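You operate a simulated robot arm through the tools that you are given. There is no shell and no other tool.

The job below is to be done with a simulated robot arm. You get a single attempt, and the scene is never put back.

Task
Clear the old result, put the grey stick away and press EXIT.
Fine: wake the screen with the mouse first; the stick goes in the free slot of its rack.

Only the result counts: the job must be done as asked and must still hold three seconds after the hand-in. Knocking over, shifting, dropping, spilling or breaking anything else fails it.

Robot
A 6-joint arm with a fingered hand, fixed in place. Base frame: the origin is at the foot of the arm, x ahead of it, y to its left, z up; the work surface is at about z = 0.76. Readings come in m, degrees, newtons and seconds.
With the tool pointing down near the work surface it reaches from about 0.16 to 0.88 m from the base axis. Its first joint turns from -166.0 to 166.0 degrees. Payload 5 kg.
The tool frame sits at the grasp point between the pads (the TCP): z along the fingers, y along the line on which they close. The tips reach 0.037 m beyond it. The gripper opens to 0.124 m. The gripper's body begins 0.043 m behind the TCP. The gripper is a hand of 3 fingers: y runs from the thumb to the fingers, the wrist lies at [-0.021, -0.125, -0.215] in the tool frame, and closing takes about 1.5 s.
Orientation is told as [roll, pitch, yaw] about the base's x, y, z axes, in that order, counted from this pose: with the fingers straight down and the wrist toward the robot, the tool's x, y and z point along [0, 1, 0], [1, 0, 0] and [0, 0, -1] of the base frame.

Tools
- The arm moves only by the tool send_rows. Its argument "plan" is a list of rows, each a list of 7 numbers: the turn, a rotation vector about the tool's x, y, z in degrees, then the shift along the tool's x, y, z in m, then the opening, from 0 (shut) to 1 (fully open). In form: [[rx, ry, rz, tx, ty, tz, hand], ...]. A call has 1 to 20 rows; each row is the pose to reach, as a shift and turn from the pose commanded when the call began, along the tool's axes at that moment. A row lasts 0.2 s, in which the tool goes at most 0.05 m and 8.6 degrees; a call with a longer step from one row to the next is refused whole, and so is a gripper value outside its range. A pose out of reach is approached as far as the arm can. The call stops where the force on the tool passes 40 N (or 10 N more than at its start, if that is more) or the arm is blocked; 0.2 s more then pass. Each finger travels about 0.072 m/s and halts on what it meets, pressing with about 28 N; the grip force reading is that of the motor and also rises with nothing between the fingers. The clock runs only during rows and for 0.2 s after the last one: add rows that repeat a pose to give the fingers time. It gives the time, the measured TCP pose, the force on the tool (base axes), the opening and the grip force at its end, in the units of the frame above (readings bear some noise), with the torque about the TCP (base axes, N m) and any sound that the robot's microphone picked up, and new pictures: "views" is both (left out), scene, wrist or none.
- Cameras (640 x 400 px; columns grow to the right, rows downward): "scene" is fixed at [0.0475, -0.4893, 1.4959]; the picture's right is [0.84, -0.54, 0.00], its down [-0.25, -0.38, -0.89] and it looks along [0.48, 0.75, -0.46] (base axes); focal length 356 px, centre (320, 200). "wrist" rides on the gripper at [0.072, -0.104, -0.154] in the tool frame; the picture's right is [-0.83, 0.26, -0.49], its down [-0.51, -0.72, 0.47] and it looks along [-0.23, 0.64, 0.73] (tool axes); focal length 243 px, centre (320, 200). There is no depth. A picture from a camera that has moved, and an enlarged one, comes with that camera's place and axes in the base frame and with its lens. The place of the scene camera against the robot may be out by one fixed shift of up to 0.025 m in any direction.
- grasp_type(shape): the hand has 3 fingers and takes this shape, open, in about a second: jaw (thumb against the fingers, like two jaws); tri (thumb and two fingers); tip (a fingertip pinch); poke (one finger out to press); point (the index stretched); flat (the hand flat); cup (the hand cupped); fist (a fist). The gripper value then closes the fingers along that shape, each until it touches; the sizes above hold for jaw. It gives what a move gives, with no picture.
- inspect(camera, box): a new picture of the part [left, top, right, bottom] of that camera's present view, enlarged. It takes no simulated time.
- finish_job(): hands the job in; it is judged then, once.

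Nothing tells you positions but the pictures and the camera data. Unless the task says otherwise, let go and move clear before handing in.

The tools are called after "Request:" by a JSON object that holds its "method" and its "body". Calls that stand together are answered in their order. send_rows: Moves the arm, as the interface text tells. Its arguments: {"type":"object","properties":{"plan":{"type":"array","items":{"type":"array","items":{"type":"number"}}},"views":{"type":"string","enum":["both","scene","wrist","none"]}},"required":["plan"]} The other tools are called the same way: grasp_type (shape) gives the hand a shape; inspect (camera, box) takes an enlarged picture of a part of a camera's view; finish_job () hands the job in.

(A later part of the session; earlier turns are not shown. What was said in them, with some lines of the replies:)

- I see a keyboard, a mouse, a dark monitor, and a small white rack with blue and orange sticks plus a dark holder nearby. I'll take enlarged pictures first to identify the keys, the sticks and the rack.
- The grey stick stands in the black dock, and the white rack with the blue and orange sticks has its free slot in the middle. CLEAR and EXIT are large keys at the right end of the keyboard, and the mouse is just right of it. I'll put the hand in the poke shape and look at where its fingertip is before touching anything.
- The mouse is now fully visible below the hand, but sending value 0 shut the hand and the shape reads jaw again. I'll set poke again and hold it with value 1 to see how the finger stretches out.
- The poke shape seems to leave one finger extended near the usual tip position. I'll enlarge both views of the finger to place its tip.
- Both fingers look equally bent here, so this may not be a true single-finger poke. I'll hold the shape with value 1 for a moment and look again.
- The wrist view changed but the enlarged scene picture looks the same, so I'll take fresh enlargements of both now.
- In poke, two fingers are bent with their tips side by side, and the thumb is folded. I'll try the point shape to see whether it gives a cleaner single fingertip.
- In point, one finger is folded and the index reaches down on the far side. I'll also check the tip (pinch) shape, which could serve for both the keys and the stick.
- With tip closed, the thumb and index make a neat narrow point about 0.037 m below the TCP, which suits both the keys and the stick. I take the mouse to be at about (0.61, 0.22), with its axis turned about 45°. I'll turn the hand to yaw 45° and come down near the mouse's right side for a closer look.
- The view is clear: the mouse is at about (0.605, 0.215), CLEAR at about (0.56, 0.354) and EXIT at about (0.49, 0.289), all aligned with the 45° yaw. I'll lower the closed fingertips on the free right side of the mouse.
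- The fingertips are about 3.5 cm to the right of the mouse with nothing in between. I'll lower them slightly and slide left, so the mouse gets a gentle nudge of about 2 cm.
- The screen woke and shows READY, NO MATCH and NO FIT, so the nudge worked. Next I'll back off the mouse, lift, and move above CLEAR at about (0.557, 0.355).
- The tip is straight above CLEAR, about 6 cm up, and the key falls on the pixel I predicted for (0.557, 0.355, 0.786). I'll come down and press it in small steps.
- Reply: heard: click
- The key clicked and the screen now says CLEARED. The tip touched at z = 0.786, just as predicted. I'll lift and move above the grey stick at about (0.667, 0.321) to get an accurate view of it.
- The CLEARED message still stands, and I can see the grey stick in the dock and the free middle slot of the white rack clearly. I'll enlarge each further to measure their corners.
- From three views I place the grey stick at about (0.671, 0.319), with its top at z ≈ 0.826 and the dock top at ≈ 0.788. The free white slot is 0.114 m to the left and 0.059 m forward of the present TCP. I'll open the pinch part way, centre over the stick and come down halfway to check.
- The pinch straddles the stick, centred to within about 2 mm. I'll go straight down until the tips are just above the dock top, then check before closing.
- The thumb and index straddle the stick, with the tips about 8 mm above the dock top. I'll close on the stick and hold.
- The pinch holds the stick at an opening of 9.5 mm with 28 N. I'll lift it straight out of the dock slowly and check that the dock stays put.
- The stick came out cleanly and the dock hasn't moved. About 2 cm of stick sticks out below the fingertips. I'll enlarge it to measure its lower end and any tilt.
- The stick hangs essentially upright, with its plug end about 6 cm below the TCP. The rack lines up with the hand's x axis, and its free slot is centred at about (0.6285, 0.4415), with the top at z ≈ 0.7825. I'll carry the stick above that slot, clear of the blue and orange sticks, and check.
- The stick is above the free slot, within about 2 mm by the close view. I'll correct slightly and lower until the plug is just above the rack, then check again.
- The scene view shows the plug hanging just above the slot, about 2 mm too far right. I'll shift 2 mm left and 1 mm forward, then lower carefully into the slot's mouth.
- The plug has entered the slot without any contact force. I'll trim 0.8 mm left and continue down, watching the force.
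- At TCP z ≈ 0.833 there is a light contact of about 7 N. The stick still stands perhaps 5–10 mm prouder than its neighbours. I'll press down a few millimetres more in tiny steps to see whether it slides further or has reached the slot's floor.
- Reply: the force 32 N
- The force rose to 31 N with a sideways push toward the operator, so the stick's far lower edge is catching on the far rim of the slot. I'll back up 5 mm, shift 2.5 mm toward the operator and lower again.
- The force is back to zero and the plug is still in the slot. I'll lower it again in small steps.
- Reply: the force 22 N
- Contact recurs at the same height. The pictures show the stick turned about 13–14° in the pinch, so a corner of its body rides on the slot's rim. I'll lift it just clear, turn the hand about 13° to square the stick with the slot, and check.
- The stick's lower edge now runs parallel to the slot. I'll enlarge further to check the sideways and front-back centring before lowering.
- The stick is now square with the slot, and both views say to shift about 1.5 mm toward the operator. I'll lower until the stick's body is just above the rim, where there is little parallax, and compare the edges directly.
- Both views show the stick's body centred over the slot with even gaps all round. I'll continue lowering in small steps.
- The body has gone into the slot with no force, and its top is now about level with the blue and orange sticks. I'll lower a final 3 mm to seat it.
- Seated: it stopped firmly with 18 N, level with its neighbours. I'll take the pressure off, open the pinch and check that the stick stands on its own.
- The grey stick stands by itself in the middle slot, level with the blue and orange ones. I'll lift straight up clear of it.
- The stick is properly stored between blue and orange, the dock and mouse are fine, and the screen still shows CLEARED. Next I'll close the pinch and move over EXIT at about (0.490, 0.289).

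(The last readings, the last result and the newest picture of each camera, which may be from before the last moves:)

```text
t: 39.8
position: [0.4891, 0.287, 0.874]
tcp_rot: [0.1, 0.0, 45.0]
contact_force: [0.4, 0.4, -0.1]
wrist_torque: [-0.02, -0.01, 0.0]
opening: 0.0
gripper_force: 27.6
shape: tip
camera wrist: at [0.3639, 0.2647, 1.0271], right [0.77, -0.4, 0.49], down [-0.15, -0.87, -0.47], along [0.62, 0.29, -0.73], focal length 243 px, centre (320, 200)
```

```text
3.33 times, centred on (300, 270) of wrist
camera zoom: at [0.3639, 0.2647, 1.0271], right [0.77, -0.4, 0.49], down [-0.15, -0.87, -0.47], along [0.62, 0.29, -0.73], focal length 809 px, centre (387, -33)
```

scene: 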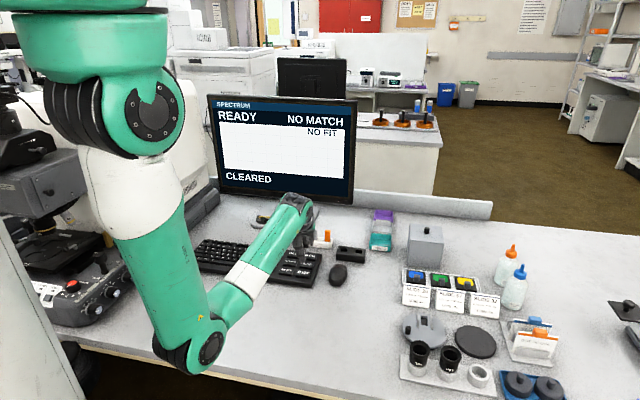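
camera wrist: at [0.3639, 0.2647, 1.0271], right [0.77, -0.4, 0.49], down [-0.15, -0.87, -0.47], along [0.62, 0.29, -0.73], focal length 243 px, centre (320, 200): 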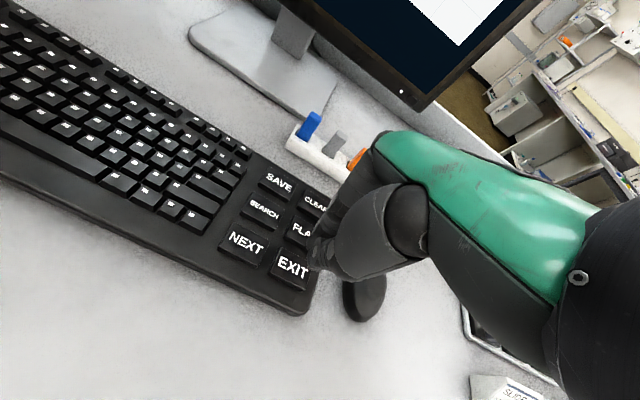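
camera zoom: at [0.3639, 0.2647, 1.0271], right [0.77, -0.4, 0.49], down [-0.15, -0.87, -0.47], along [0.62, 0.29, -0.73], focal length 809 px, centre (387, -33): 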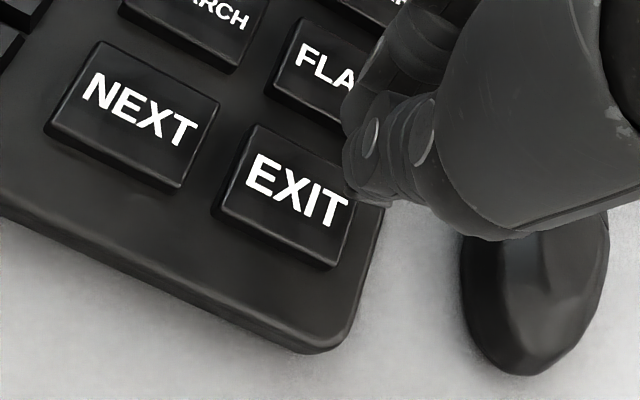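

The tip is right above EXIT, within 2–3 mm of its centre. I'll trim that and press down as I did for CLEAR.

Request:
{"method": "send_rows", "body": {"plan": [[0, 0, 0, -0.001, 0.0025, 0.015, 0], [0, 0, 0, -0.001, 0.0025, 0.033, 0], [0, 0, 0, -0.001, 0.0025, 0.043, 0], [0, 0, 0, -0.001, 0.0025, 0.047, 0], [0, 0, 0, -0.001, 0.0025, 0.05, 0], [0, 0, 0, -0.001, 0.0025, 0.0525, 0]], "views": "both"}}

```text
t: 41.2
position: [0.4926, 0.2884, 0.8225]
tcp_rot: [0.0, -0.3, 45.1]
contact_force: [-2.1, 0.4, 10.2]
wrist_torque: [0.11, 0.07, 0.04]
opening: 0.0
gripper_force: 28.2
shape: tip
heard: click
camera wrist: at [0.3671, 0.2665, 0.9754], right [0.77, -0.4, 0.49], down [-0.15, -0.87, -0.47], along [0.62, 0.29, -0.73], focal length 243 px, centre (320, 200)
```

scene: 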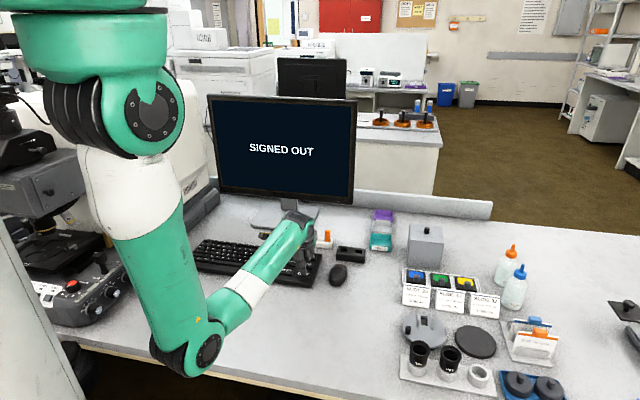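
wrist: 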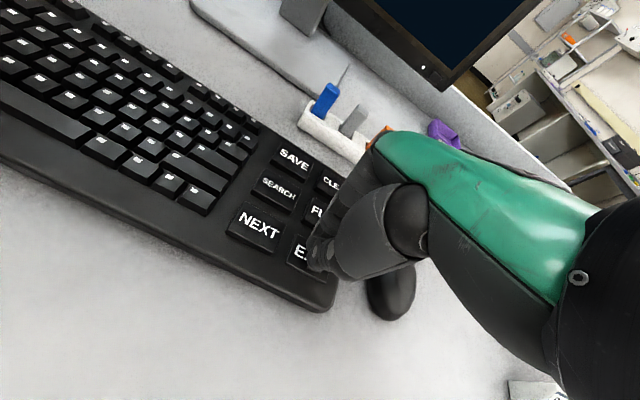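

The screen says SIGNED OUT, so EXIT was pressed. I'll lift the hand straight up and clear, then check the whole bench.

Request:
{"method": "send_rows", "body": {"plan": [[0, 0, 0, 0, 0, -0.02, 0], [0, 0, 0, 0, 0, -0.05, 0], [0, 0, 0, 0, 0, -0.09, 0], [0, 0, 0, 0, 0, -0.13, 0], [0, 0, 0, 0, 0, -0.17, 0], [0, 0, 0, 0, 0, -0.2, 0], [0, 0, 0, 0, 0, -0.2, 0]], "views": "both"}}

Request:
{"method": "inspect", "body": {"camera": "scene", "box": [180, 80, 410, 300]}}

Request:
{"method": "inspect", "body": {"camera": "wrist", "box": [220, 80, 400, 300]}}

```text
t: 42.8
position: [0.4912, 0.2897, 1.0198]
tcp_rot: [0.0, 0.0, 44.9]
contact_force: [0.0, 0.1, 0.0]
wrist_torque: [-0.01, -0.03, 0.0]
opening: 0.0001
gripper_force: 28.1
shape: tip
camera wrist: at [0.3677, 0.2673, 1.1727], right [0.77, -0.4, 0.49], down [-0.15, -0.87, -0.47], along [0.62, 0.29, -0.73], focal length 243 px, centre (320, 200)
```

scene: 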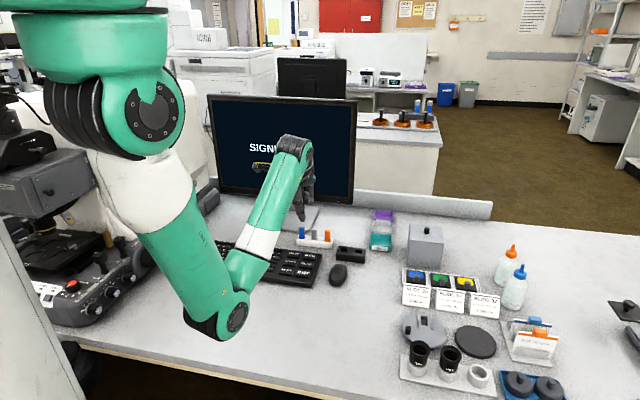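
wrist: 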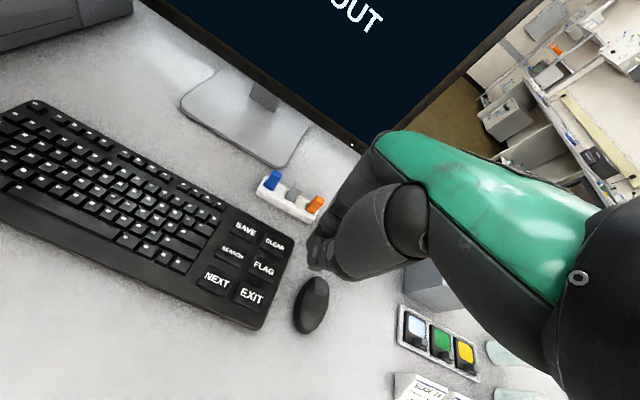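

```text
1.82 times, centred on (295, 190) of scene
camera zoom: at [0.0475, -0.4893, 1.4959], right [0.84, -0.54, 0.0], down [-0.25, -0.38, -0.89], along [0.48, 0.75, -0.46], focal length 647 px, centre (366, 218)
```

zoom: 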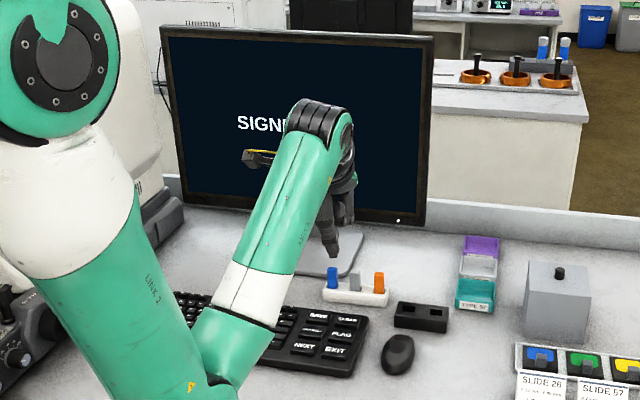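

```text
1.82 times, centred on (310, 190) of wrist
camera zoom: at [0.3677, 0.2673, 1.1727], right [0.77, -0.4, 0.49], down [-0.15, -0.87, -0.47], along [0.62, 0.29, -0.73], focal length 441 px, centre (338, 218)
```

zoom: 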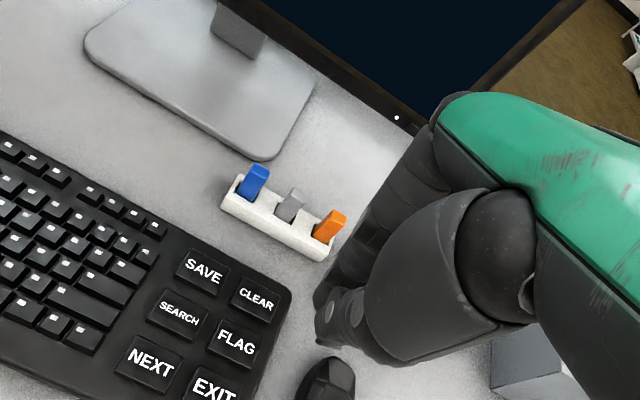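

The screen shows SIGNED OUT, and the grey stick stands in the middle slot between blue and orange. The dock, keyboard and everything else are in place, and the hand is clear. I'm handing the job in.

Request:
{"method": "finish_job", "body": {}}

```text
The job is handed in.
```

The job is done and handed in. The handover gave no verdict, so this is what the pictures showed:

- **Screen woken:** I nudged the mouse about 2 cm to the left, and the screen came on showing the old result.
- **Old result cleared:** CLEAR clicked and the screen showed CLEARED.
- **Stick put away:** The grey stick stands in the free middle slot of the white rack, level with the blue and orange sticks. It caught on the slot's rim twice (about 31 N, then 20 N) because it had turned about 13° in the grip. I lifted it clear, squared it up and it went in.
- **EXIT pressed:** EXIT clicked and the screen showed SIGNED OUT.

I saw nothing else knocked over or moved, and the hand was clear of everything at the end.
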